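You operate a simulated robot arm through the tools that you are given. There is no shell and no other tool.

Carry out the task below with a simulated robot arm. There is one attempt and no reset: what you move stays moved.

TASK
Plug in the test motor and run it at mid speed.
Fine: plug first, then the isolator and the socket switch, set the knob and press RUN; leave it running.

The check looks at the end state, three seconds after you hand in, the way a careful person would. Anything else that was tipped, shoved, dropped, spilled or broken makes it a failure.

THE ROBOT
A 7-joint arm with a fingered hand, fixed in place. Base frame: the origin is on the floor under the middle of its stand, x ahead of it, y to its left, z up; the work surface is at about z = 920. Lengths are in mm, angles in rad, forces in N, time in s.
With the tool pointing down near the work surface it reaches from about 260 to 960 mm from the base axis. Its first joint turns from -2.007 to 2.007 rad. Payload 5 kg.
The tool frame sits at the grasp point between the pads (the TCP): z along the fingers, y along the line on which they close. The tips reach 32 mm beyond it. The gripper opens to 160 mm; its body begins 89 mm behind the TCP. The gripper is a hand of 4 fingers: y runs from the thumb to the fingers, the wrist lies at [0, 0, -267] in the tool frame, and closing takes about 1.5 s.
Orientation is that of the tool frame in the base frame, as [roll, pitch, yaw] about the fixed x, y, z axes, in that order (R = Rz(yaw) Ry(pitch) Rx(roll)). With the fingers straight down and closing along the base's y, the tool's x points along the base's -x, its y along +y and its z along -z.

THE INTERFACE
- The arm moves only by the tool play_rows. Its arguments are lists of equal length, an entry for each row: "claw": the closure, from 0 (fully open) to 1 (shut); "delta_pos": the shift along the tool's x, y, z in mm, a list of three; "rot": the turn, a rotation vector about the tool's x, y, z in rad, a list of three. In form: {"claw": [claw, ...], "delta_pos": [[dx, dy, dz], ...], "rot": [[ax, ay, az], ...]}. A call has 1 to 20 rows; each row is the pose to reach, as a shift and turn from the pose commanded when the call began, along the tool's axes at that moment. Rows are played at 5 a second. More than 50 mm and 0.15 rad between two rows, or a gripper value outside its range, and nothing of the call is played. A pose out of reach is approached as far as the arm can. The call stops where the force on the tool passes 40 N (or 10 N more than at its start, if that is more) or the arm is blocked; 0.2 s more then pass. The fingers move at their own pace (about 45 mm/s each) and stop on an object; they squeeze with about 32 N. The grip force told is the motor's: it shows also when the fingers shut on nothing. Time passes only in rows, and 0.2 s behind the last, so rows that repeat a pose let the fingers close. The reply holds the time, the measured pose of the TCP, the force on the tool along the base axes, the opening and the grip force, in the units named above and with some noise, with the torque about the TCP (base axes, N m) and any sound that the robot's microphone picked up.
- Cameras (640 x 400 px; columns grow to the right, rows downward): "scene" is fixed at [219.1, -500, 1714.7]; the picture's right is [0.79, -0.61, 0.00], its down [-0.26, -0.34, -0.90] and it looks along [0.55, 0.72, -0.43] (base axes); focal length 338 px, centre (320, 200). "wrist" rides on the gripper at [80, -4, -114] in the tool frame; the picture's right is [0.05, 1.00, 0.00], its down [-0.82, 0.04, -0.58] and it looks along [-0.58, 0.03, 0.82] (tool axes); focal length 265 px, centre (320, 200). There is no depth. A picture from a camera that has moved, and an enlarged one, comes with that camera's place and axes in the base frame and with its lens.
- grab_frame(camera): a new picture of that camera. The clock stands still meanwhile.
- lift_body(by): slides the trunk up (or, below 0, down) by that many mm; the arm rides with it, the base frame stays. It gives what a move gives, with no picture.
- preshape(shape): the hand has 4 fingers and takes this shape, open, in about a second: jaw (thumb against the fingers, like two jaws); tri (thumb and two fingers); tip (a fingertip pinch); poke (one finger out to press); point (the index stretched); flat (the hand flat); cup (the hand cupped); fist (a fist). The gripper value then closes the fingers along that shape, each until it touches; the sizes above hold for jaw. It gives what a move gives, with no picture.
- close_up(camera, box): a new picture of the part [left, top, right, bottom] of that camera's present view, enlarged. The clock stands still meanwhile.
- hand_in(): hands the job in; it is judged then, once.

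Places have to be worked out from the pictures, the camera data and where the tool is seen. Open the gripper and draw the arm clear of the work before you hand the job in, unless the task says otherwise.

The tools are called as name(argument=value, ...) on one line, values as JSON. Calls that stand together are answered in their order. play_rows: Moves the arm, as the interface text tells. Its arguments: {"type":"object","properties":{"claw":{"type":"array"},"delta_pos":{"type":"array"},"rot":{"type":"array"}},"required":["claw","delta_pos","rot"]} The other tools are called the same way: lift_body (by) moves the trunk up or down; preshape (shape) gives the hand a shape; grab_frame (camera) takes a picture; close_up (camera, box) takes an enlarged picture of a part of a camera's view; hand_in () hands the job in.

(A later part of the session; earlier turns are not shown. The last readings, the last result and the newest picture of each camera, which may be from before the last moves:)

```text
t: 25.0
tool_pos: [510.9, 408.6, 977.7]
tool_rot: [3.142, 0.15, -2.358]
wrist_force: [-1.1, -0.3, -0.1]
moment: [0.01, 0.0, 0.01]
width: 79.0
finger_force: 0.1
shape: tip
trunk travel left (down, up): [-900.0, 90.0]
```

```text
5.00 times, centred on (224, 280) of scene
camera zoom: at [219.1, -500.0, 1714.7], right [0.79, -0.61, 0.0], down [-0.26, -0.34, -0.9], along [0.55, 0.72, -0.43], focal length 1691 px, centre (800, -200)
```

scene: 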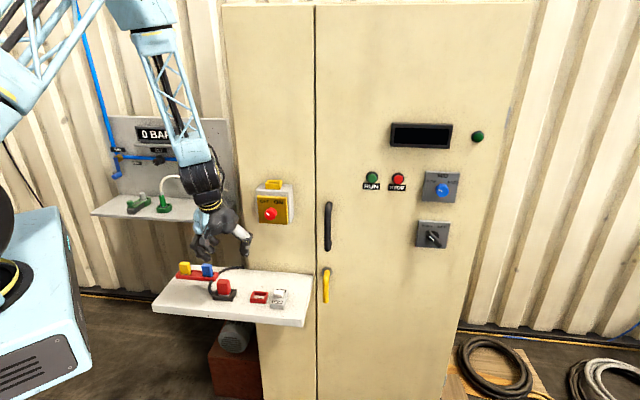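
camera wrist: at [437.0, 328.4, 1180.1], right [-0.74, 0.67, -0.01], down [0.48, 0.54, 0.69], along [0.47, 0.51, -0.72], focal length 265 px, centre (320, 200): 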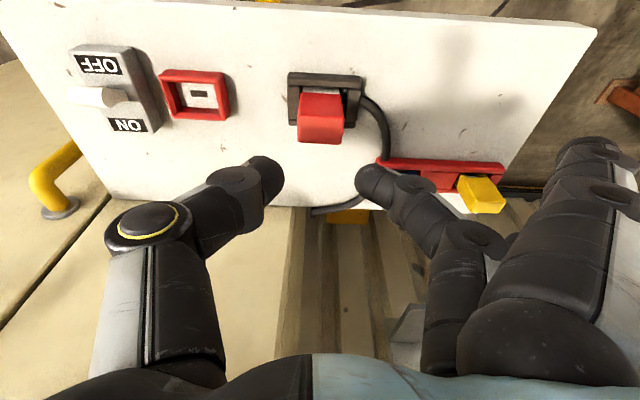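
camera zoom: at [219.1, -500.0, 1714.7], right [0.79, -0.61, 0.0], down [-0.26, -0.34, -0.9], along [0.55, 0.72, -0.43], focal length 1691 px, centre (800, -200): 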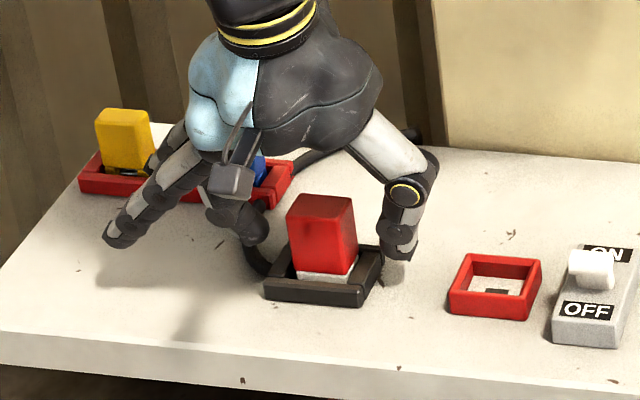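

The plug is centred between the thumb and middle finger. I'll close the pinch now.

play_rows(claw=[0.6, 0.68, 0.74, 0.78, 0.82, 0.85, 0.85, 0.85], delta_pos=[[0, 0, 0], [0, 0, 0], [0, 0, 0], [0, 0, 0], [0, 0, 0], [0, 0, 0], [0, 0, 0], [0, 0, 0]], rot=[[0, 0, 0], [0, 0, 0], [0, 0, 0], [0, 0, 0], [0, 0, 0], [0, 0, 0], [0, 0, 0], [0, 0, 0]])

close_up(camera="wrist", box=[200, 60, 456, 260])

close_up(camera="scene", box=[195, 260, 275, 310])

```text
t: 26.8
tool_pos: [510.1, 408.8, 977.5]
tool_rot: [3.141, 0.15, -2.356]
wrist_force: [0.0, 0.6, -0.3]
moment: [-0.02, 0.0, -0.01]
width: 31.6
finger_force: 31.6
shape: tip
trunk travel left (down, up): [-900.0, 90.0]
```

```text
2.00 times, centred on (328, 160) of wrist
camera zoom: at [445.3, 338.1, 1078.3], right [-0.74, 0.67, -0.01], down [0.48, 0.54, 0.69], along [0.47, 0.51, -0.72], focal length 531 px, centre (304, 280)
```

zoom: 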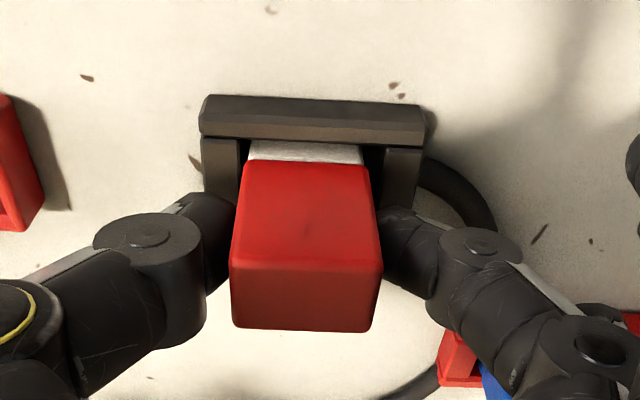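

```text
8.00 times, centred on (235, 285) of scene
camera zoom: at [219.1, -500.0, 1714.7], right [0.79, -0.61, 0.0], down [-0.26, -0.34, -0.9], along [0.55, 0.72, -0.43], focal length 2706 px, centre (1000, -480)
```

zoom: 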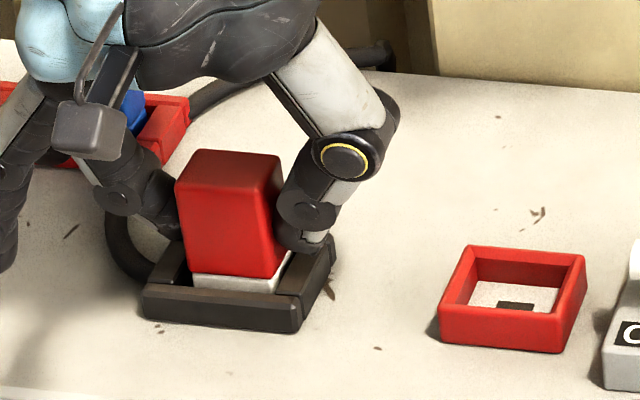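

That's a clean pinch: 32 N, plug upright, almost no side force. Now a straight vertical lift of 70 mm.

play_rows(claw=[0.85, 0.85, 0.85, 0.85, 0.85, 0.85], delta_pos=[[-0.75, 0, -4.9], [-2.2, 0, -14.8], [-4.5, 0, -29.7], [-6.7, 0, -44.5], [-8.9, 0, -59.3], [-10.4, 0, -69.2]], rot=[[0, 0, 0], [0, 0, 0], [0, 0, 0], [0, 0, 0], [0, 0, 0], [0, 0, 0]])

close_up(camera="wrist", box=[200, 60, 456, 260])

close_up(camera="scene", box=[185, 235, 297, 305])

```text
t: 28.2
tool_pos: [510.5, 407.3, 1046.8]
tool_rot: [-3.141, 0.15, -2.357]
wrist_force: [-0.3, 0.0, -1.2]
moment: [0.02, 0.02, 0.0]
width: 31.6
finger_force: 31.9
shape: tip
trunk travel left (down, up): [-900.0, 90.0]
```

```text
2.00 times, centred on (328, 160) of wrist
camera zoom: at [445.9, 336.6, 1147.4], right [-0.74, 0.67, -0.01], down [0.48, 0.54, 0.69], along [0.47, 0.51, -0.72], focal length 531 px, centre (304, 280)
```

zoom: 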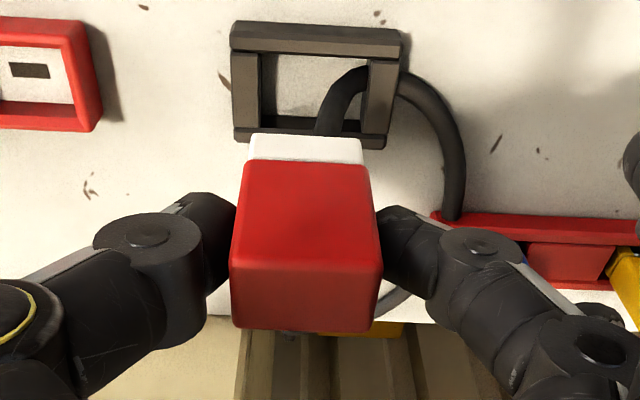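

```text
5.71 times, centred on (241, 270) of scene
camera zoom: at [219.1, -500.0, 1714.7], right [0.79, -0.61, 0.0], down [-0.26, -0.34, -0.9], along [0.55, 0.72, -0.43], focal length 1933 px, centre (771, -200)
```

zoom: 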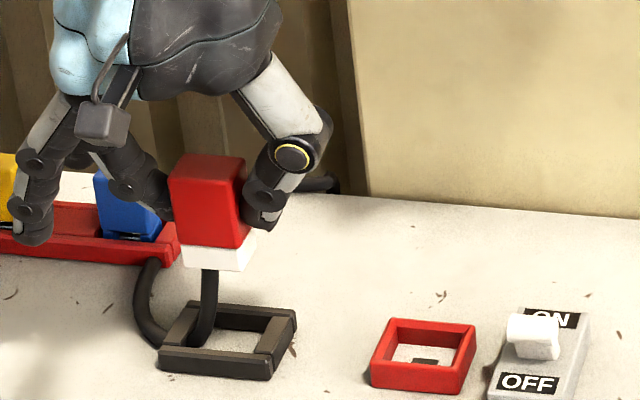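

The plug is out and hanging straight, with its cable following from underneath. I'll carry it 116 mm along the cabinet to above the red socket, staying at this height.

play_rows(claw=[0.85, 0.85, 0.85, 0.85, 0.85, 0.85], delta_pos=[[0, -15, 0], [0, -40, 0], [0, -70, 0], [0, -98, 0], [0, -116, 0], [0, -116, 0]], rot=[[0, 0, 0], [0, 0, 0], [0, 0, 0], [0, 0, 0], [0, 0, 0], [0, 0, 0]])

grab_frame(camera="wrist")

close_up(camera="wrist", box=[200, 40, 456, 240])

close_up(camera="scene", box=[205, 225, 317, 315])

```text
t: 29.6
tool_pos: [592.5, 326.5, 1047.0]
tool_rot: [3.14, 0.15, -2.356]
wrist_force: [-0.7, -0.2, -1.1]
moment: [0.01, -0.01, -0.03]
width: 31.5
finger_force: 32.3
shape: tip
trunk travel left (down, up): [-900.0, 90.0]
```

```text
taken
camera wrist: at [527.6, 255.2, 1147.4], right [-0.74, 0.67, -0.01], down [0.48, 0.54, 0.69], along [0.47, 0.51, -0.72], focal length 265 px, centre (320, 200)
```

wrist: 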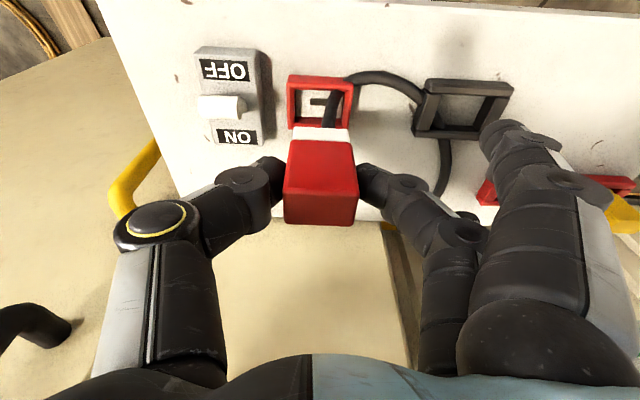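

```text
2.00 times, centred on (328, 140) of wrist
camera zoom: at [527.6, 255.2, 1147.4], right [-0.74, 0.67, -0.01], down [0.48, 0.54, 0.69], along [0.47, 0.51, -0.72], focal length 531 px, centre (304, 320)
```

zoom: 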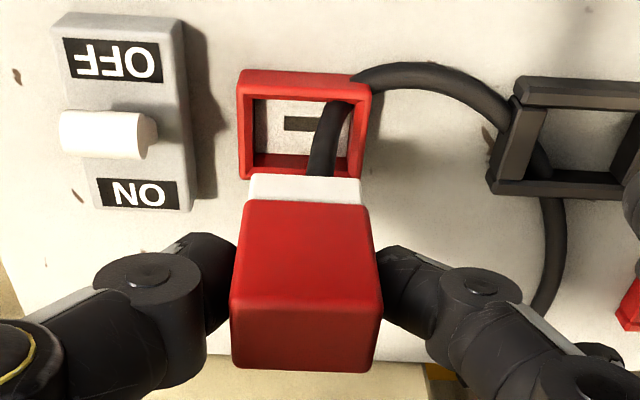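

```text
4.44 times, centred on (261, 270) of scene
camera zoom: at [219.1, -500.0, 1714.7], right [0.79, -0.61, 0.0], down [-0.26, -0.34, -0.9], along [0.55, 0.72, -0.43], focal length 1503 px, centre (582, -111)
```

zoom: 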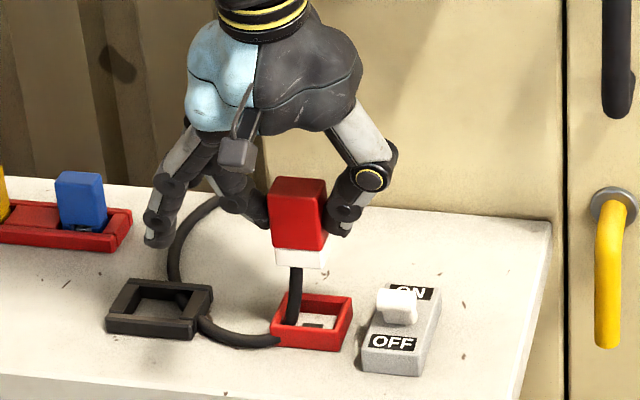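

I'm above the socket. The measurements put the plug at s≈188.6, d≈652 and the socket at s≈189.5, d≈651.5, with both squared up. I'll correct about 1 mm and lower 48 mm so the plug base sits just above the rim, then check.

play_rows(claw=[0.85, 0.85, 0.85, 0.85, 0.85, 0.85], delta_pos=[[0.3, -0.9, 0], [1.8, -0.9, 10], [3.3, -0.9, 20], [4.8, -0.9, 30], [6.3, -0.9, 40], [7.5, -0.9, 47.5]], rot=[[0, 0, 0], [0, 0, 0], [0, 0, 0], [0, 0, 0], [0, 0, 0], [0, 0, 0]])

close_up(camera="wrist", box=[200, 40, 456, 240])

close_up(camera="scene", box=[230, 260, 310, 310])

```text
t: 31.0
tool_pos: [592.5, 326.5, 998.7]
tool_rot: [3.14, 0.15, -2.357]
wrist_force: [0.7, -0.5, -1.6]
moment: [0.01, -0.02, 0.0]
width: 31.3
finger_force: 31.6
shape: tip
trunk travel left (down, up): [-900.0, 90.0]
```

```text
2.00 times, centred on (328, 140) of wrist
camera zoom: at [527.5, 255.1, 1099.6], right [-0.74, 0.67, -0.01], down [0.48, 0.54, 0.69], along [0.47, 0.51, -0.72], focal length 531 px, centre (304, 320)
```

zoom: 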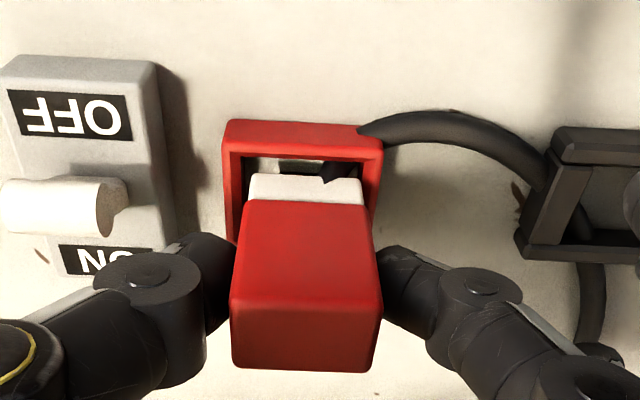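

```text
8.00 times, centred on (270, 285) of scene
camera zoom: at [219.1, -500.0, 1714.7], right [0.79, -0.61, 0.0], down [-0.26, -0.34, -0.9], along [0.55, 0.72, -0.43], focal length 2706 px, centre (720, -480)
```

zoom: 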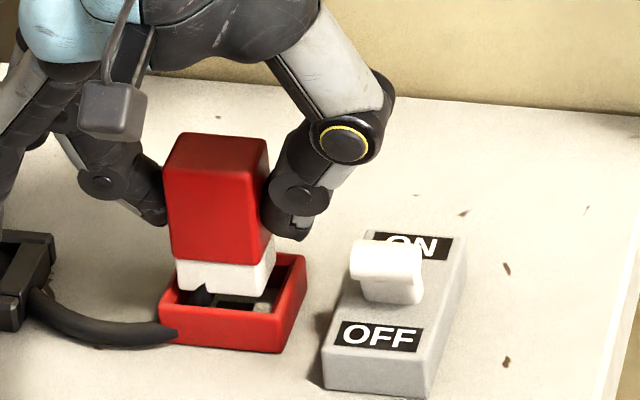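

The plug base is just above the rim. I need about 0.8 mm more along s to centre it, then I'll lower 10 mm in small steps and check the force.

play_rows(claw=[0.85, 0.85, 0.85, 0.85, 0.85, 0.85], delta_pos=[[0, -0.8, 0], [0.3, -0.8, 2], [0.6, -0.8, 4], [0.9, -0.8, 6], [1.2, -0.8, 8], [1.5, -0.8, 10]], rot=[[0, 0, 0], [0, 0, 0], [0, 0, 0], [0, 0, 0], [0, 0, 0], [0, 0, 0]])

close_up(camera="wrist", box=[232, 60, 424, 200])

close_up(camera="scene", box=[230, 260, 310, 310])

```text
t: 32.4
tool_pos: [595.1, 324.2, 989.3]
tool_rot: [-3.141, 0.151, -2.357]
wrist_force: [-1.0, 0.0, -0.9]
moment: [0.0, 0.0, 0.02]
width: 31.6
finger_force: 32.0
shape: tip
trunk travel left (down, up): [-900.0, 90.0]
```

```text
2.86 times, centred on (328, 130) of wrist
camera zoom: at [529.1, 253.7, 1089.2], right [-0.74, 0.67, -0.01], down [0.48, 0.54, 0.69], along [0.47, 0.51, -0.72], focal length 758 px, centre (297, 400)
```

zoom: 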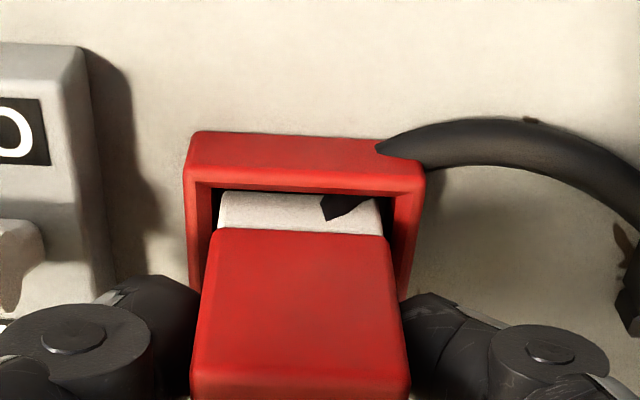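

```text
8.00 times, centred on (270, 285) of scene
camera zoom: at [219.1, -500.0, 1714.7], right [0.79, -0.61, 0.0], down [-0.26, -0.34, -0.9], along [0.55, 0.72, -0.43], focal length 2706 px, centre (720, -480)
```

zoom: 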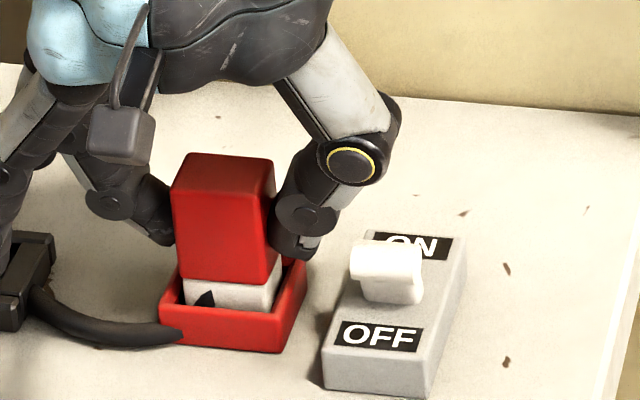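

The base is inside the frame with no contact force, and the gaps look within about half a millimetre of even. I'll nudge back 0.5 mm and keep lowering gently until it seats.

play_rows(claw=[0.85, 0.85, 0.85, 0.85, 0.85, 0.85], delta_pos=[[0, 0.5, 0], [0.3, 0.5, 2], [0.6, 0.5, 4], [0.9, 0.5, 6], [1.2, 0.5, 8], [1.4, 0.5, 9]], rot=[[0, 0, 0], [0, 0, 0], [0, 0, 0], [0, 0, 0], [0, 0, 0], [0, 0, 0]])

close_up(camera="wrist", box=[232, 60, 424, 200])

close_up(camera="scene", box=[230, 260, 310, 310])

```text
t: 33.8
tool_pos: [594.5, 325.3, 979.3]
tool_rot: [-3.141, 0.151, -2.358]
wrist_force: [3.5, -2.2, 12.4]
moment: [-0.07, -0.18, -0.05]
width: 31.6
finger_force: 31.8
shape: tip
trunk travel left (down, up): [-900.0, 90.0]
```

```text
2.86 times, centred on (328, 130) of wrist
camera zoom: at [528.5, 254.7, 1081.2], right [-0.74, 0.67, -0.01], down [0.48, 0.54, 0.69], along [0.47, 0.51, -0.72], focal length 758 px, centre (297, 400)
```

zoom: 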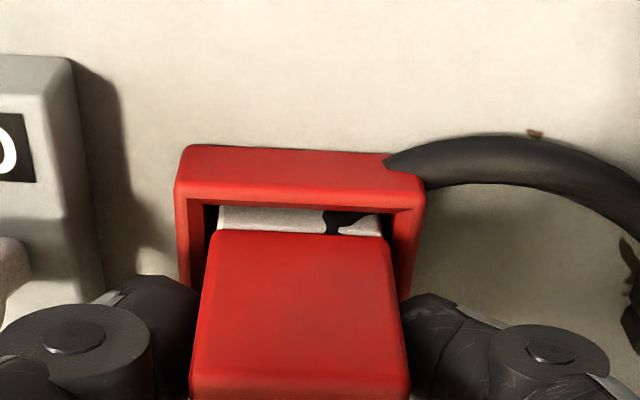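

```text
8.00 times, centred on (270, 285) of scene
camera zoom: at [219.1, -500.0, 1714.7], right [0.79, -0.61, 0.0], down [-0.26, -0.34, -0.9], along [0.55, 0.72, -0.43], focal length 2706 px, centre (720, -480)
```

zoom: 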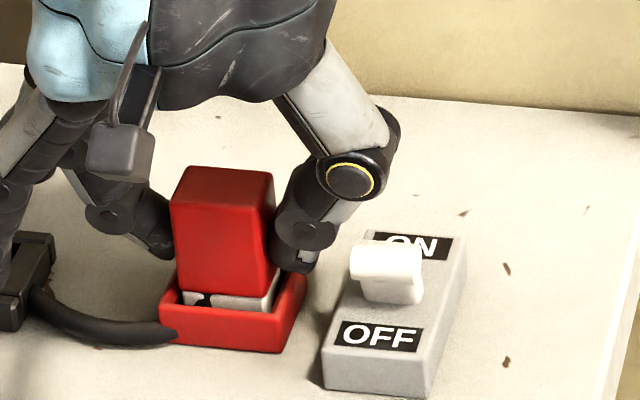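

There's 12 N of upward force at z≈979, so the plug seems to have met the socket floor. I'll press 1.5 mm further to confirm it's fully seated.

play_rows(claw=[0.85, 0.85, 0.85, 0.85], delta_pos=[[0.1, 0, 0.7], [0.2, 0, 1.4], [0.25, 0, 2.0], [0.25, 0, 2.0]], rot=[[0, 0, 0], [0, 0, 0], [0, 0, 0], [0, 0, 0]])

close_up(camera="wrist", box=[232, 60, 424, 200])

close_up(camera="scene", box=[238, 270, 302, 310])

```text
t: 34.8
tool_pos: [594.4, 326.1, 978.5]
tool_rot: [3.141, 0.153, -2.357]
wrist_force: [6.0, -0.9, 34.5]
moment: [-0.06, -0.24, -0.01]
width: 34.2
finger_force: 32.3
shape: tip
trunk travel left (down, up): [-900.0, 90.0]
```

```text
2.86 times, centred on (328, 130) of wrist
camera zoom: at [528.5, 254.6, 1079.3], right [-0.74, 0.67, -0.01], down [0.48, 0.54, 0.69], along [0.47, 0.51, -0.72], focal length 758 px, centre (297, 400)
```

zoom: 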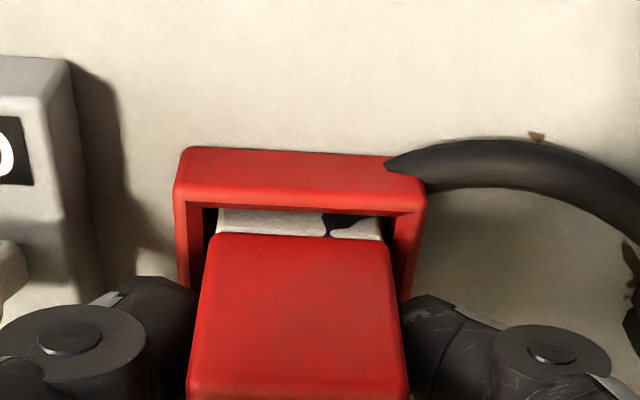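

```text
10.00 times, centred on (270, 290) of scene
camera zoom: at [219.1, -500.0, 1714.7], right [0.79, -0.61, 0.0], down [-0.26, -0.34, -0.9], along [0.55, 0.72, -0.43], focal length 3383 px, centre (820, -700)
```

zoom: 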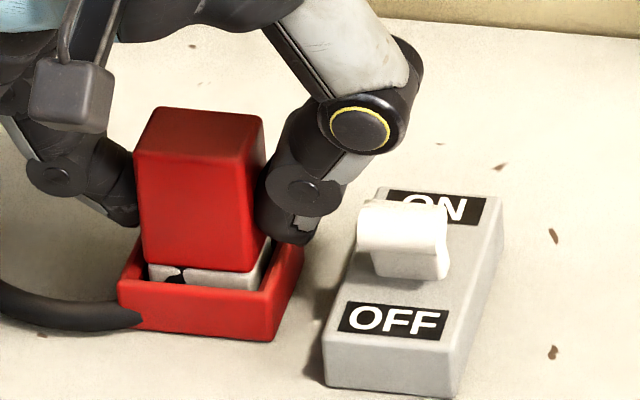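

There's 34 N now, so it's firmly on something. The socket face has a slot, so I want to know whether these plugs have a pin. I'll look at the similar blue and yellow plugs in the rack and at the empty tray.

close_up(camera="scene", box=[172, 255, 236, 295])

grab_frame(camera="wrist")

close_up(camera="scene", box=[240, 168, 304, 236])

```text
10.00 times, centred on (204, 275) of scene
camera zoom: at [219.1, -500.0, 1714.7], right [0.79, -0.61, 0.0], down [-0.26, -0.34, -0.9], along [0.55, 0.72, -0.43], focal length 3383 px, centre (1480, -550)
```

zoom: 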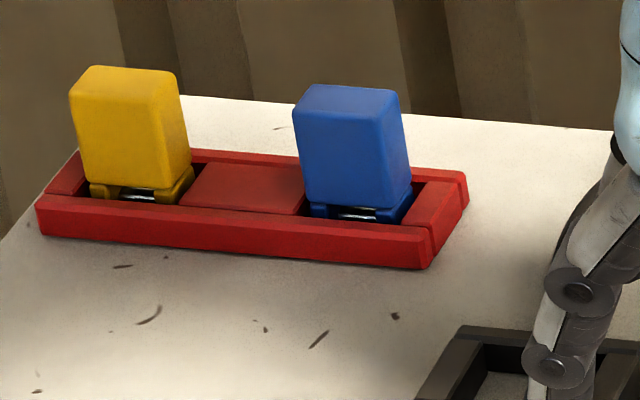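

```text
taken
camera wrist: at [528.5, 254.6, 1079.3], right [-0.74, 0.67, -0.01], down [0.48, 0.54, 0.69], along [0.47, 0.51, -0.72], focal length 265 px, centre (320, 200)
```

wrist: 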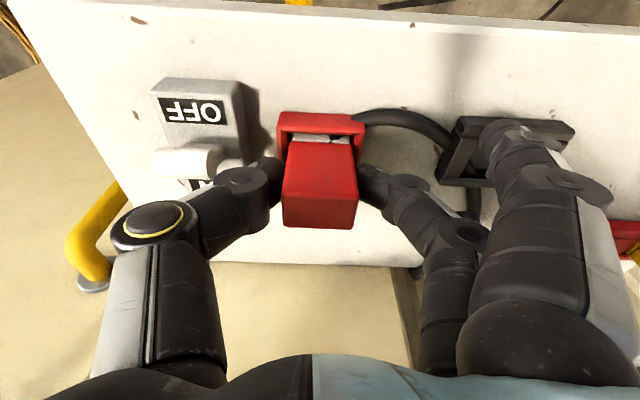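

```text
5.88 times, centred on (272, 202) of scene
camera zoom: at [219.1, -500.0, 1714.7], right [0.79, -0.61, 0.0], down [-0.26, -0.34, -0.9], along [0.55, 0.72, -0.43], focal length 1990 px, centre (602, 188)
```

zoom: 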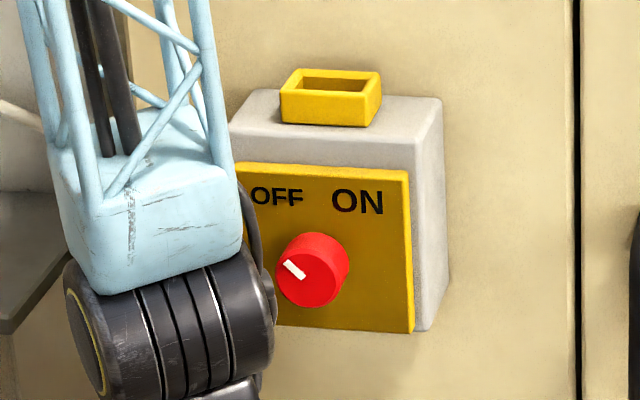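

The rack pieces are separate coloured keys, so I'll leave them alone. To rule out a pin resting beside the slot, I'll ease the downforce and make a small ±1.2 mm search, watching for a drop.

play_rows(claw=[0.85, 0.85, 0.85, 0.85, 0.85, 0.85, 0.85, 0.85, 0.85, 0.85, 0.85], delta_pos=[[0, 0, -1.3], [1.0, 0, -1.3], [1.0, 1.0, -1.3], [0, 1.2, -1.3], [-1.0, 1.0, -1.3], [-1.2, 0, -1.3], [-1.0, -1.0, -1.3], [0, -1.2, -1.3], [1.0, -1.0, -1.3], [0, 0, -1.3], [0, 0, -1.3]], rot=[[0, 0, 0], [0, 0, 0], [0, 0, 0], [0, 0, 0], [0, 0, 0], [0, 0, 0], [0, 0, 0], [0, 0, 0], [0, 0, 0], [0, 0, 0], [0, 0, 0]])

close_up(camera="scene", box=[238, 270, 302, 310])

```text
t: 37.2
tool_pos: [592.4, 326.0, 979.0]
tool_rot: [3.141, 0.151, -2.358]
wrist_force: [7.3, 2.8, 22.4]
moment: [0.05, -0.21, 0.01]
width: 34.3
finger_force: 31.5
shape: tip
trunk travel left (down, up): [-900.0, 90.0]
```

```text
10.00 times, centred on (270, 290) of scene
camera zoom: at [219.1, -500.0, 1714.7], right [0.79, -0.61, 0.0], down [-0.26, -0.34, -0.9], along [0.55, 0.72, -0.43], focal length 3383 px, centre (820, -700)
```

zoom: 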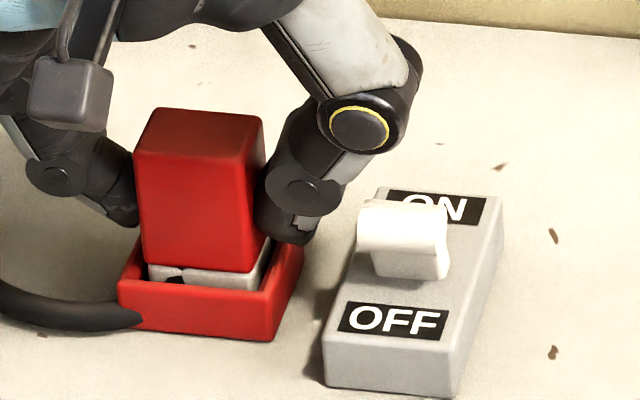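

No drop, and the geometry settles it: the white base bottom works out at z≈925.5, which matches the socket floor at z≈926. The plug is seated. I'll relieve the preload, open only a few millimetres because the switch lever is close to the thumb, and rise straight up.

play_rows(claw=[0.85, 0.82, 0.79, 0.76, 0.74, 0.72, 0.72, 0.72, 0.72, 0.72], delta_pos=[[-0.25, 0, -1.7], [-0.25, 0, -1.7], [-0.25, 0, -1.7], [-0.25, 0, -1.7], [-0.25, 0, -1.7], [-0.25, 0, -1.7], [-0.25, 0, -1.7], [-1.5, 0, -10], [-4.5, 0, -30], [-9, 0, -60]], rot=[[0, 0, 0], [0, 0, 0], [0, 0, 0], [0, 0, 0], [0, 0, 0], [0, 0, 0], [0, 0, 0], [0, 0, 0], [0, 0, 0], [0, 0, 0]])

grab_frame(camera="wrist")

close_up(camera="scene", box=[205, 225, 317, 315])

```text
t: 39.4
tool_pos: [592.9, 324.2, 1039.3]
tool_rot: [-3.141, 0.151, -2.358]
wrist_force: [-0.5, -0.7, -0.4]
moment: [0.0, -0.01, 0.0]
width: 44.2
finger_force: 0.1
shape: tip
trunk travel left (down, up): [-900.0, 90.0]
```

```text
taken
camera wrist: at [528.6, 253.5, 1139.4], right [-0.74, 0.67, -0.01], down [0.48, 0.54, 0.69], along [0.47, 0.51, -0.72], focal length 265 px, centre (320, 200)
```

wrist: 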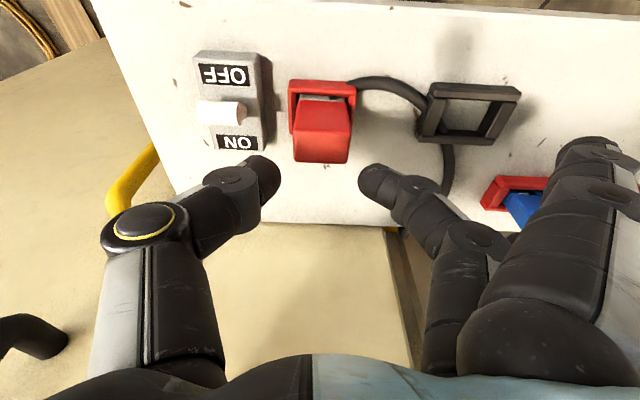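

```text
4.44 times, centred on (261, 270) of scene
camera zoom: at [219.1, -500.0, 1714.7], right [0.79, -0.61, 0.0], down [-0.26, -0.34, -0.9], along [0.55, 0.72, -0.43], focal length 1503 px, centre (582, -111)
```

zoom: 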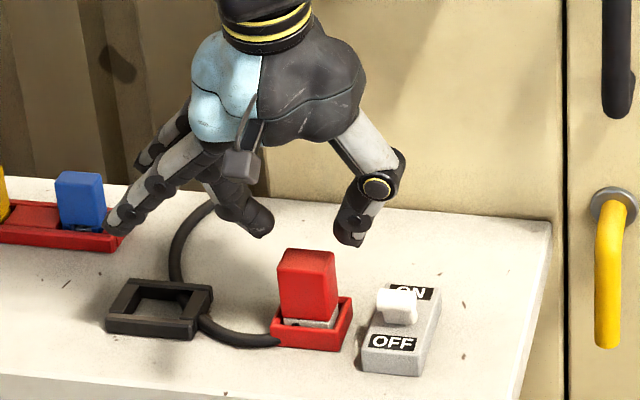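

The plug is released and standing in the socket. I'll check its seating closely before moving on.

close_up(camera="wrist", box=[256, 60, 384, 180])

close_up(camera="scene", box=[238, 270, 302, 310])

close_up(camera="wrist", box=[180, 40, 280, 160])

```text
3.33 times, centred on (320, 120) of wrist
camera zoom: at [528.6, 253.5, 1139.4], right [-0.74, 0.67, -0.01], down [0.48, 0.54, 0.69], along [0.47, 0.51, -0.72], focal length 885 px, centre (320, 467)
```

zoom: 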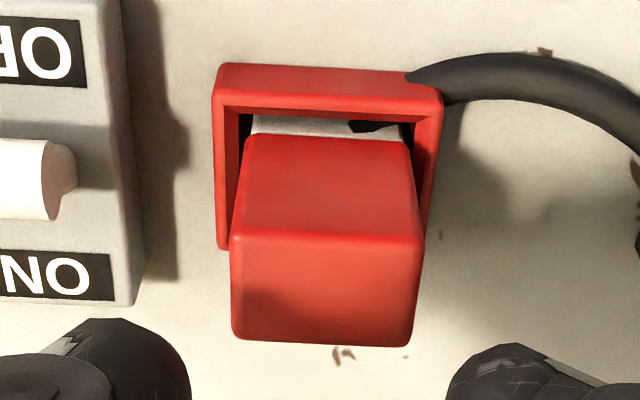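

```text
10.00 times, centred on (270, 290) of scene
camera zoom: at [219.1, -500.0, 1714.7], right [0.79, -0.61, 0.0], down [-0.26, -0.34, -0.9], along [0.55, 0.72, -0.43], focal length 3383 px, centre (820, -700)
```

zoom: 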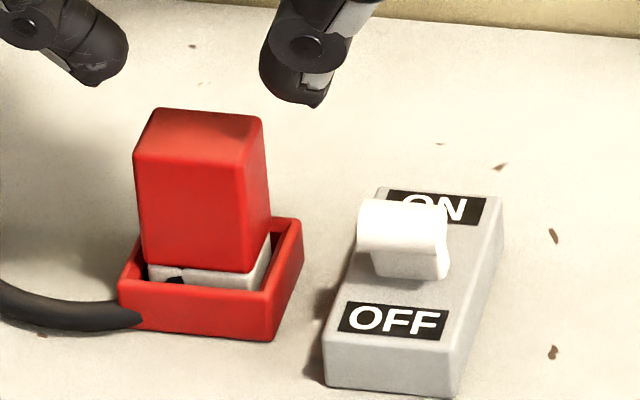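

```text
3.33 times, centred on (230, 100) of wrist
camera zoom: at [528.6, 253.5, 1139.4], right [-0.74, 0.67, -0.01], down [0.48, 0.54, 0.69], along [0.47, 0.51, -0.72], focal length 885 px, centre (620, 533)
```

zoom: 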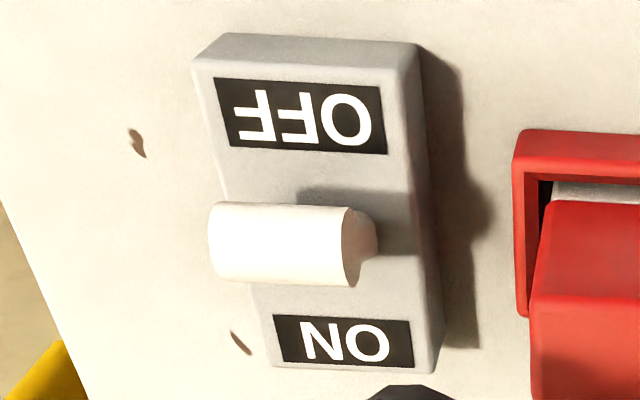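

The plug sits square in the socket. Next is the isolator at about s=228, d≈715, z≈1218. I'll back away from the cabinet while rising and swinging the hand to point horizontally at it.

play_rows(claw=[0.65, 0.55, 0.5, 0.5, 0.5, 0.5, 0.5, 0.5, 0.5, 0.5, 0.5, 0.5], delta_pos=[[10, 0, -25], [20, -3, -50], [26, -7, -70], [32, -11, -90], [38, -15, -110], [43, -20, -130], [48, -26, -150], [52, -33, -170], [52.4, -39, -185], [52.4, -39, -189], [52.4, -39, -189], [52.4, -39, -189]], rot=[[0, 0, 0], [0, -0.14, 0], [0, -0.28, 0], [0, -0.42, 0], [0, -0.56, 0], [0, -0.7, 0], [0, -0.84, 0], [0, -0.98, 0], [0, -1.12, 0], [0, -1.26, 0], [0, -1.4, 0], [0, -1.42, 0]])

grab_frame(camera="wrist")

grab_frame(camera="scene")

```text
t: 42.0
tool_pos: [564.8, 241.8, 1218.4]
tool_rot: [-0.501, 1.568, 0.286]
wrist_force: [-0.2, -0.5, -0.1]
moment: [-0.03, 0.01, -0.05]
width: 80.0
finger_force: 0.1
shape: tip
trunk travel left (down, up): [-900.0, 90.0]
```

```text
taken
camera wrist: at [487.7, 158.9, 1139.2], right [-0.71, 0.71, -0.05], down [-0.44, -0.38, 0.81], along [0.56, 0.6, 0.58], focal length 265 px, centre (320, 200)
```

wrist: 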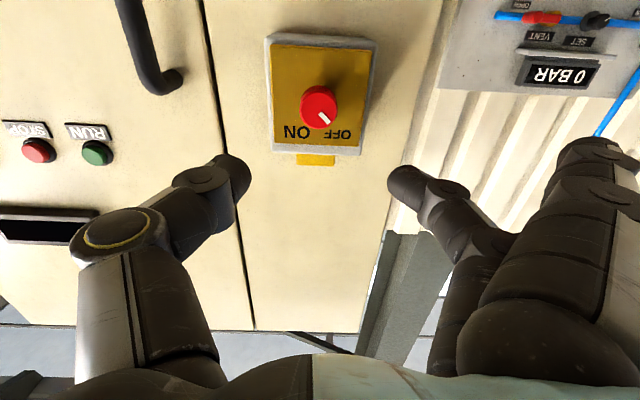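

```text
taken
```

scene: 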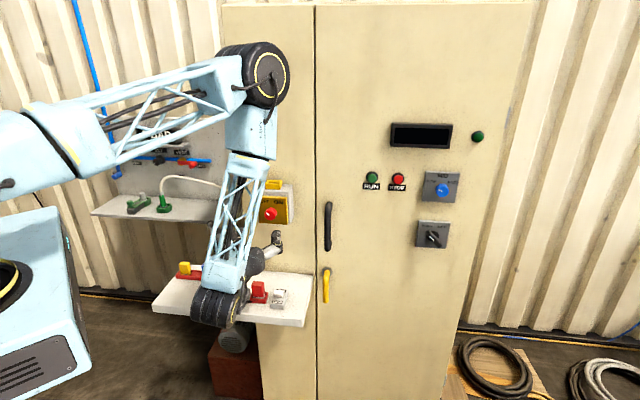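

The hand now points at the cabinet and the isolator is in view, seen upside down from below. I'll enlarge it to locate the knob precisely.

close_up(camera="wrist", box=[256, 25, 384, 175])

close_up(camera="scene", box=[240, 168, 304, 248])

```text
2.67 times, centred on (320, 100) of wrist
camera zoom: at [487.7, 158.9, 1139.2], right [-0.71, 0.71, -0.05], down [-0.44, -0.38, 0.81], along [0.56, 0.6, 0.58], focal length 708 px, centre (320, 467)
```

zoom: 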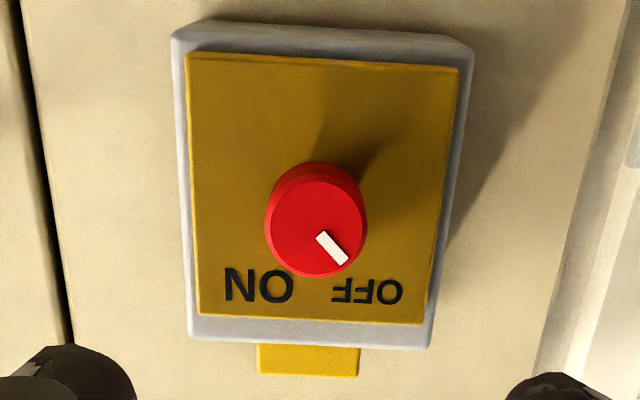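

```text
5.00 times, centred on (272, 208) of scene
camera zoom: at [219.1, -500.0, 1714.7], right [0.79, -0.61, 0.0], down [-0.26, -0.34, -0.9], along [0.55, 0.72, -0.43], focal length 1691 px, centre (560, 160)
```

zoom: 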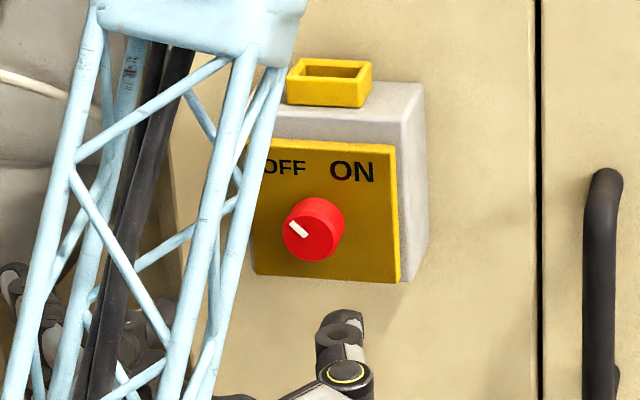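

Triangulated, the knob's front face centre is at s=229.8, d=711, z=1215, diameter about 35 mm, and the plate is at d≈735. I'll advance so the fingertips straddle the knob and stop about 4 mm short of the plate.

play_rows(claw=[0.5, 0.5, 0.5, 0.5, 0.5], delta_pos=[[3.6, -1.4, 30], [3.6, -1.4, 65], [3.6, -1.4, 95], [3.6, -1.4, 115], [3.6, -1.4, 126]], rot=[[0, 0, 0], [0, 0, 0], [0, 0, 0], [0, 0, 0], [0, 0, 0]])

grab_frame(camera="wrist")

grab_frame(camera="scene")

```text
t: 43.2
tool_pos: [654.7, 329.8, 1213.7]
tool_rot: [2.528, 1.57, -2.97]
wrist_force: [-0.4, -0.7, 0.5]
moment: [0.01, 0.01, -0.01]
width: 79.9
finger_force: 0.2
shape: tip
trunk travel left (down, up): [-900.0, 90.0]
```

```text
taken
camera wrist: at [577.4, 247.7, 1134.0], right [-0.71, 0.71, -0.05], down [-0.44, -0.38, 0.82], along [0.56, 0.6, 0.58], focal length 265 px, centre (320, 200)
```

wrist: 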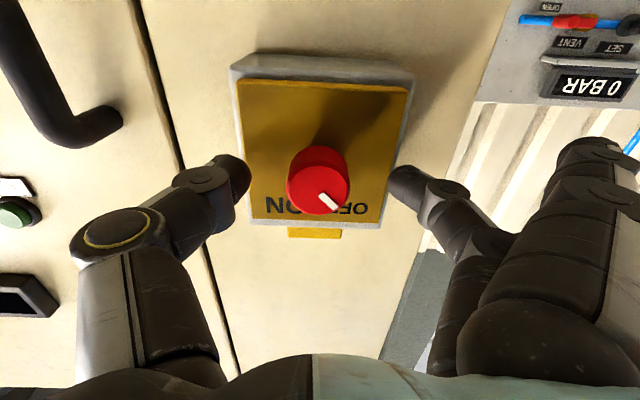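

```text
taken
```

scene: 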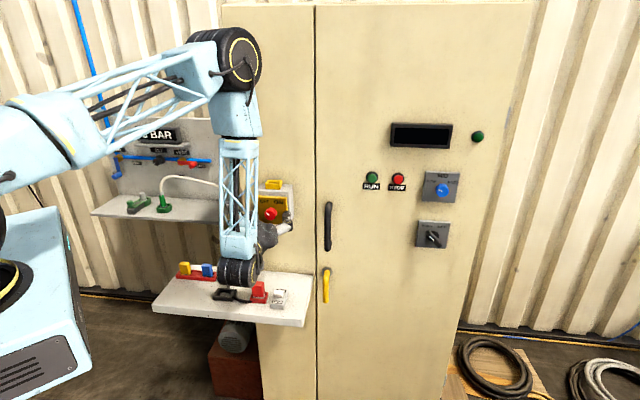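

The thumb and finger are centred on either side of the knob. I'll close the pinch.

play_rows(claw=[0.6, 0.7, 0.78, 0.85, 0.88, 0.88, 0.88], delta_pos=[[0, 0, 1.5], [0, 0, 1.5], [0, 0, 1.5], [0, 0, 1.5], [0, 0, 1.5], [0, 0, 1.5], [0, 0, 1.5]], rot=[[0, 0, 0], [0, 0, 0], [0, 0, 0], [0, 0, 0], [0, 0, 0], [0, 0, 0], [0, 0, 0]])

close_up(camera="wrist", box=[200, 60, 440, 260])

```text
t: 44.8
tool_pos: [655.0, 330.4, 1214.7]
tool_rot: [2.824, 1.57, -2.673]
wrist_force: [2.6, 1.4, 0.6]
moment: [-0.02, -0.02, 0.04]
width: 29.7
finger_force: 32.2
shape: tip
trunk travel left (down, up): [-900.0, 90.0]
```

```text
2.00 times, centred on (320, 160) of wrist
camera zoom: at [578.4, 247.7, 1133.8], right [-0.71, 0.71, -0.05], down [-0.44, -0.38, 0.82], along [0.56, 0.6, 0.58], focal length 531 px, centre (320, 280)
```

zoom: 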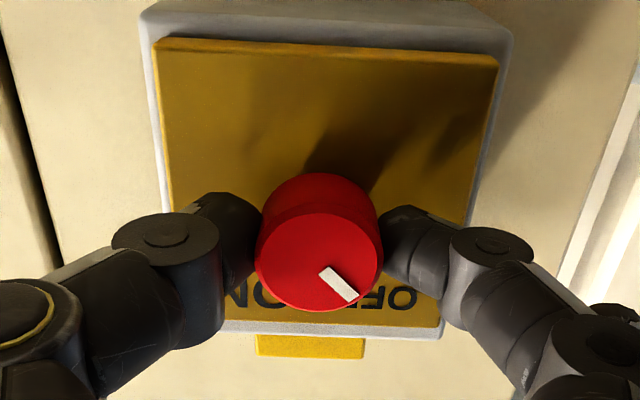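

The knob is gripped at 32 N. I'll begin turning it clockwise (seen from the front), 0.5 rad first, and check that it turns and how much torque it takes.

play_rows(claw=[0.88, 0.88, 0.88, 0.88, 0.88, 0.88], delta_pos=[[0, 0, 0], [0, 0, 0], [0, 0, 0], [0, 0, 0], [0, 0, 0], [0, 0, 0]], rot=[[0, 0, 0.08], [0, 0, 0.17], [0, 0, 0.26], [0, 0, 0.35], [0, 0, 0.44], [0, 0, 0.52]])

close_up(camera="wrist", box=[200, 60, 440, 260])

close_up(camera="scene", box=[240, 168, 304, 248])

```text
t: 46.2
tool_pos: [656.0, 331.2, 1213.4]
tool_rot: [1.573, 1.049, 2.357]
wrist_force: [6.3, 6.4, 2.1]
moment: [0.03, -0.11, 0.08]
width: 29.3
finger_force: 32.3
shape: tip
trunk travel left (down, up): [-900.0, 90.0]
```

```text
2.00 times, centred on (320, 160) of wrist
camera zoom: at [549.6, 276.1, 1142.6], right [-0.63, 0.63, 0.45], down [-0.15, -0.67, 0.73], along [0.76, 0.39, 0.51], focal length 531 px, centre (320, 280)
```

zoom: 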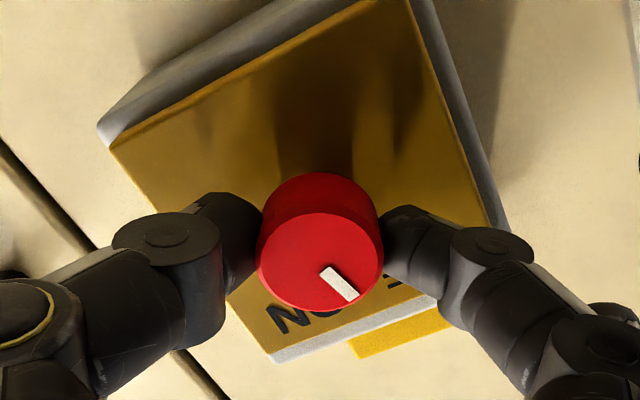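

```text
5.00 times, centred on (272, 208) of scene
camera zoom: at [219.1, -500.0, 1714.7], right [0.79, -0.61, 0.0], down [-0.26, -0.34, -0.9], along [0.55, 0.72, -0.43], focal length 1691 px, centre (560, 160)
```

zoom: 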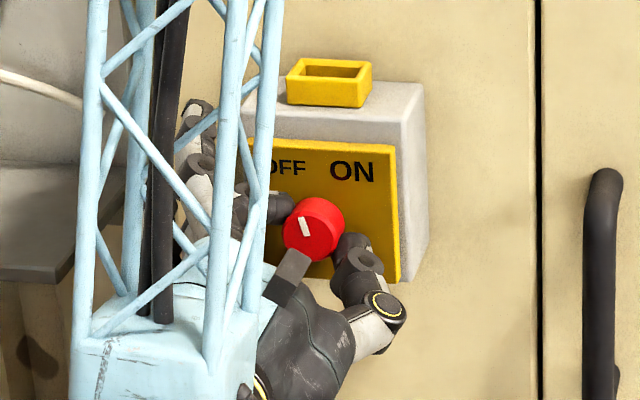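

The knob turns freely with the hand and the mark has moved about 30°, so the isolator isn't locked. I'll carry on towards ON.

play_rows(claw=[0.88, 0.88, 0.88, 0.88, 0.88, 0.88, 0.88, 0.88, 0.88, 0.88], delta_pos=[[0, 0, 0], [0, 0, 0], [0, 0, 0], [0, 0, 0], [0, 0, 0], [0, 0, 0], [0, 0, 0], [0, 0, 0], [0, 0, 0], [0, 0, 0]], rot=[[0, 0, 0.11], [0, 0, 0.22], [0, 0, 0.33], [0, 0, 0.44], [0, 0, 0.55], [0, 0, 0.66], [0, 0, 0.77], [0, 0, 0.88], [0, 0, 0.97], [0, 0, 1.05]])

close_up(camera="wrist", box=[200, 60, 440, 260])

close_up(camera="scene", box=[240, 168, 304, 248])

```text
t: 48.4
tool_pos: [655.1, 330.5, 1214.2]
tool_rot: [1.571, -0.001, 2.355]
wrist_force: [6.6, 3.7, 3.7]
moment: [0.13, -0.12, -0.06]
width: 28.7
finger_force: 32.6
shape: tip
trunk travel left (down, up): [-900.0, 90.0]
```

```text
2.00 times, centred on (320, 160) of wrist
camera zoom: at [518.6, 307.4, 1209.9], right [-0.04, 0.04, 1.0], down [0.17, -0.99, 0.04], along [0.99, 0.17, 0.03], focal length 531 px, centre (320, 280)
```

zoom: 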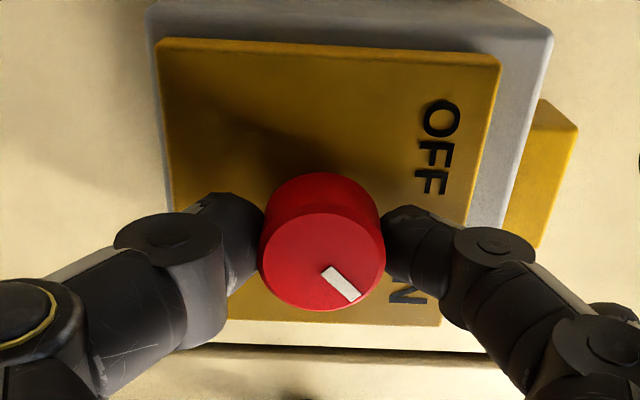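

```text
5.00 times, centred on (272, 208) of scene
camera zoom: at [219.1, -500.0, 1714.7], right [0.79, -0.61, 0.0], down [-0.26, -0.34, -0.9], along [0.55, 0.72, -0.43], focal length 1691 px, centre (560, 160)
```

zoom: 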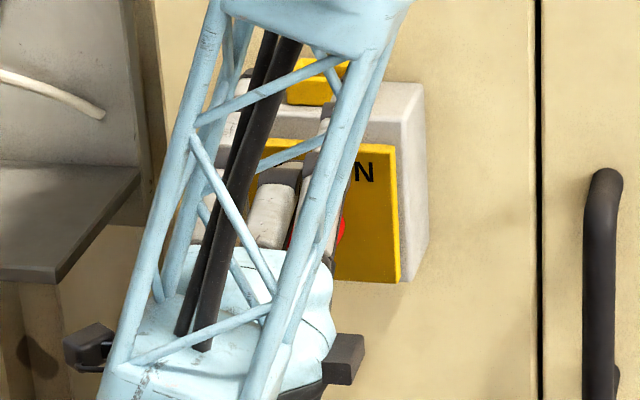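

The knob has followed the hand through the full 90° and the mark points to upper right, at ON. I'll nudge 0.1 rad more to feel for the end stop.

play_rows(claw=[0.88, 0.88, 0.88], delta_pos=[[0, 0, 0], [0, 0, 0], [0, 0, 0]], rot=[[0, 0, 0.05], [0, 0, 0.1], [0, 0, 0.1]])

close_up(camera="wrist", box=[200, 60, 440, 260])

```text
t: 49.2
tool_pos: [655.8, 331.3, 1213.0]
tool_rot: [1.571, -0.098, 2.354]
wrist_force: [8.6, 2.9, 0.5]
moment: [-0.35, -0.56, -0.04]
width: 29.1
finger_force: 31.8
shape: tip
trunk travel left (down, up): [-900.0, 90.0]
```

```text
2.00 times, centred on (320, 160) of wrist
camera zoom: at [518.6, 307.4, 1218.2], right [0.03, -0.03, 1.0], down [0.17, -0.99, -0.04], along [0.99, 0.17, -0.03], focal length 531 px, centre (320, 280)
```

zoom: 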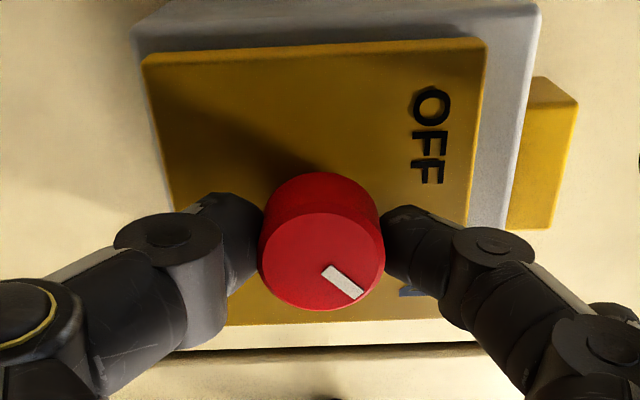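

Torque jumped to about 0.64 N·m, so the isolator is against its ON stop. I'll open the fingers here and back straight off.

play_rows(claw=[0.8, 0.7, 0.6, 0.5, 0.5, 0.5, 0.5, 0.5, 0.5], delta_pos=[[0, 0, 0], [0, 0, 0], [0, 0, 0], [0, 0, 0], [0, 0, 0], [0, 0, -20], [0, 0, -50], [0, 0, -85], [0, 0, -120]], rot=[[0, 0, 0], [0, 0, 0], [0, 0, 0], [0, 0, 0], [0, 0, 0], [0, 0, 0], [0, 0, 0], [0, 0, 0], [0, 0, 0]])

grab_frame(camera="wrist")

grab_frame(camera="scene")

```text
t: 51.2
tool_pos: [569.6, 244.3, 1217.9]
tool_rot: [1.571, -0.097, 2.356]
wrist_force: [0.4, -1.1, -0.7]
moment: [0.0, -0.02, -0.01]
width: 79.4
finger_force: 0.1
shape: tip
trunk travel left (down, up): [-900.0, 90.0]
```

```text
taken
camera wrist: at [432.6, 220.4, 1221.5], right [0.03, -0.03, 1.0], down [0.17, -0.98, -0.04], along [0.99, 0.17, -0.03], focal length 265 px, centre (320, 200)
```

wrist: 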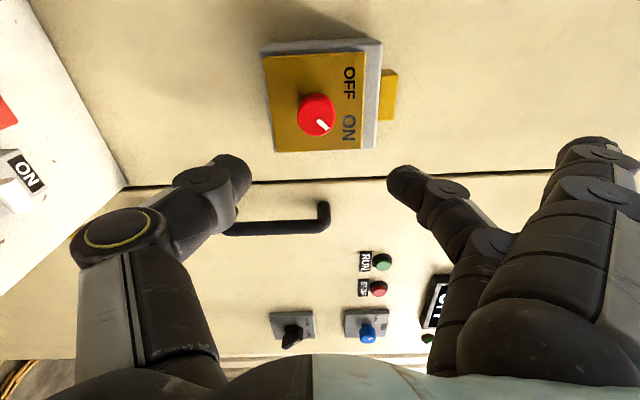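

```text
taken
```

scene: 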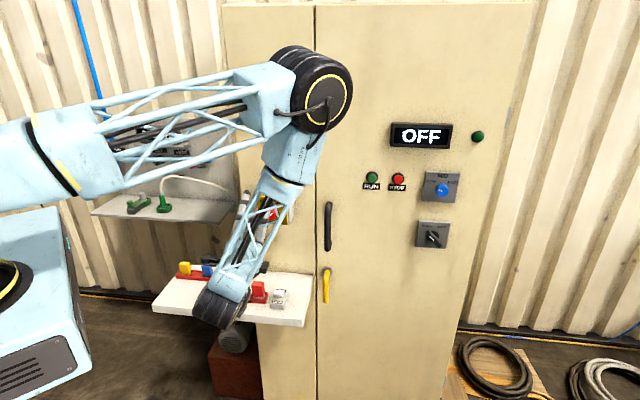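

The isolator is on and the panel display has lit up with "OFF". Next is the socket switch. I'll first unwind the hand roll in place.

play_rows(claw=[0.5, 0.5, 0.5, 0.5, 0.5, 0.5, 0.5, 0.5, 0.5, 0.5, 0.5, 0.5], delta_pos=[[0, 0, 0], [0, 0, 0], [0, 0, 0], [0, 0, 0], [0, 0, 0], [0, 0, 0], [0, 0, 0], [0, 0, 0], [0, 0, 0], [0, 0, 0], [0, 0, 0], [0, 0, 0]], rot=[[0, 0, -0.14], [0, 0, -0.28], [0, 0, -0.42], [0, 0, -0.56], [0, 0, -0.7], [0, 0, -0.84], [0, 0, -0.98], [0, 0, -1.12], [0, 0, -1.26], [0, 0, -1.4], [0, 0, -1.54], [0, 0, -1.67]])

preshape(shape="poke")

grab_frame(camera="wrist")

close_up(camera="scene", box=[180, 170, 340, 290])

```text
t: 53.8
tool_pos: [569.3, 245.2, 1214.4]
tool_rot: [-2.009, 1.568, -1.225]
wrist_force: [-0.3, -0.2, -0.5]
moment: [0.0, -0.01, -0.05]
width: 79.3
finger_force: 0.2
shape: tip
trunk travel left (down, up): [-900.0, 90.0]
```

```text
t: 54.7
tool_pos: [569.1, 245.3, 1214.4]
tool_rot: [2.334, 1.57, 3.119]
wrist_force: [-0.2, -0.4, -0.8]
moment: [-0.01, 0.04, -0.03]
width: 0.1
finger_force: 0.1
shape: poke
trunk travel left (down, up): [-900.0, 90.0]
```

```text
taken
camera wrist: at [491.6, 162.8, 1134.6], right [-0.71, 0.71, -0.05], down [-0.44, -0.38, 0.82], along [0.56, 0.6, 0.58], focal length 265 px, centre (320, 200)
```

wrist: 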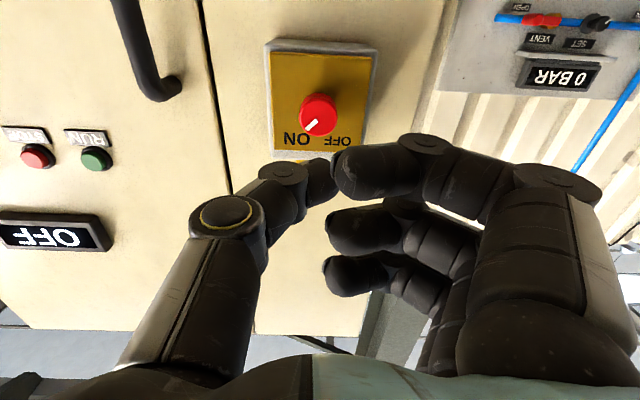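

```text
3.33 times, centred on (260, 230) of scene
camera zoom: at [219.1, -500.0, 1714.7], right [0.79, -0.61, 0.0], down [-0.26, -0.34, -0.9], along [0.55, 0.72, -0.43], focal length 1128 px, centre (520, 100)
```

zoom: 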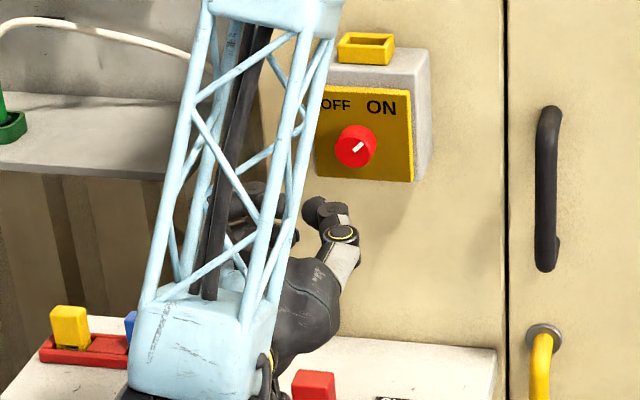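

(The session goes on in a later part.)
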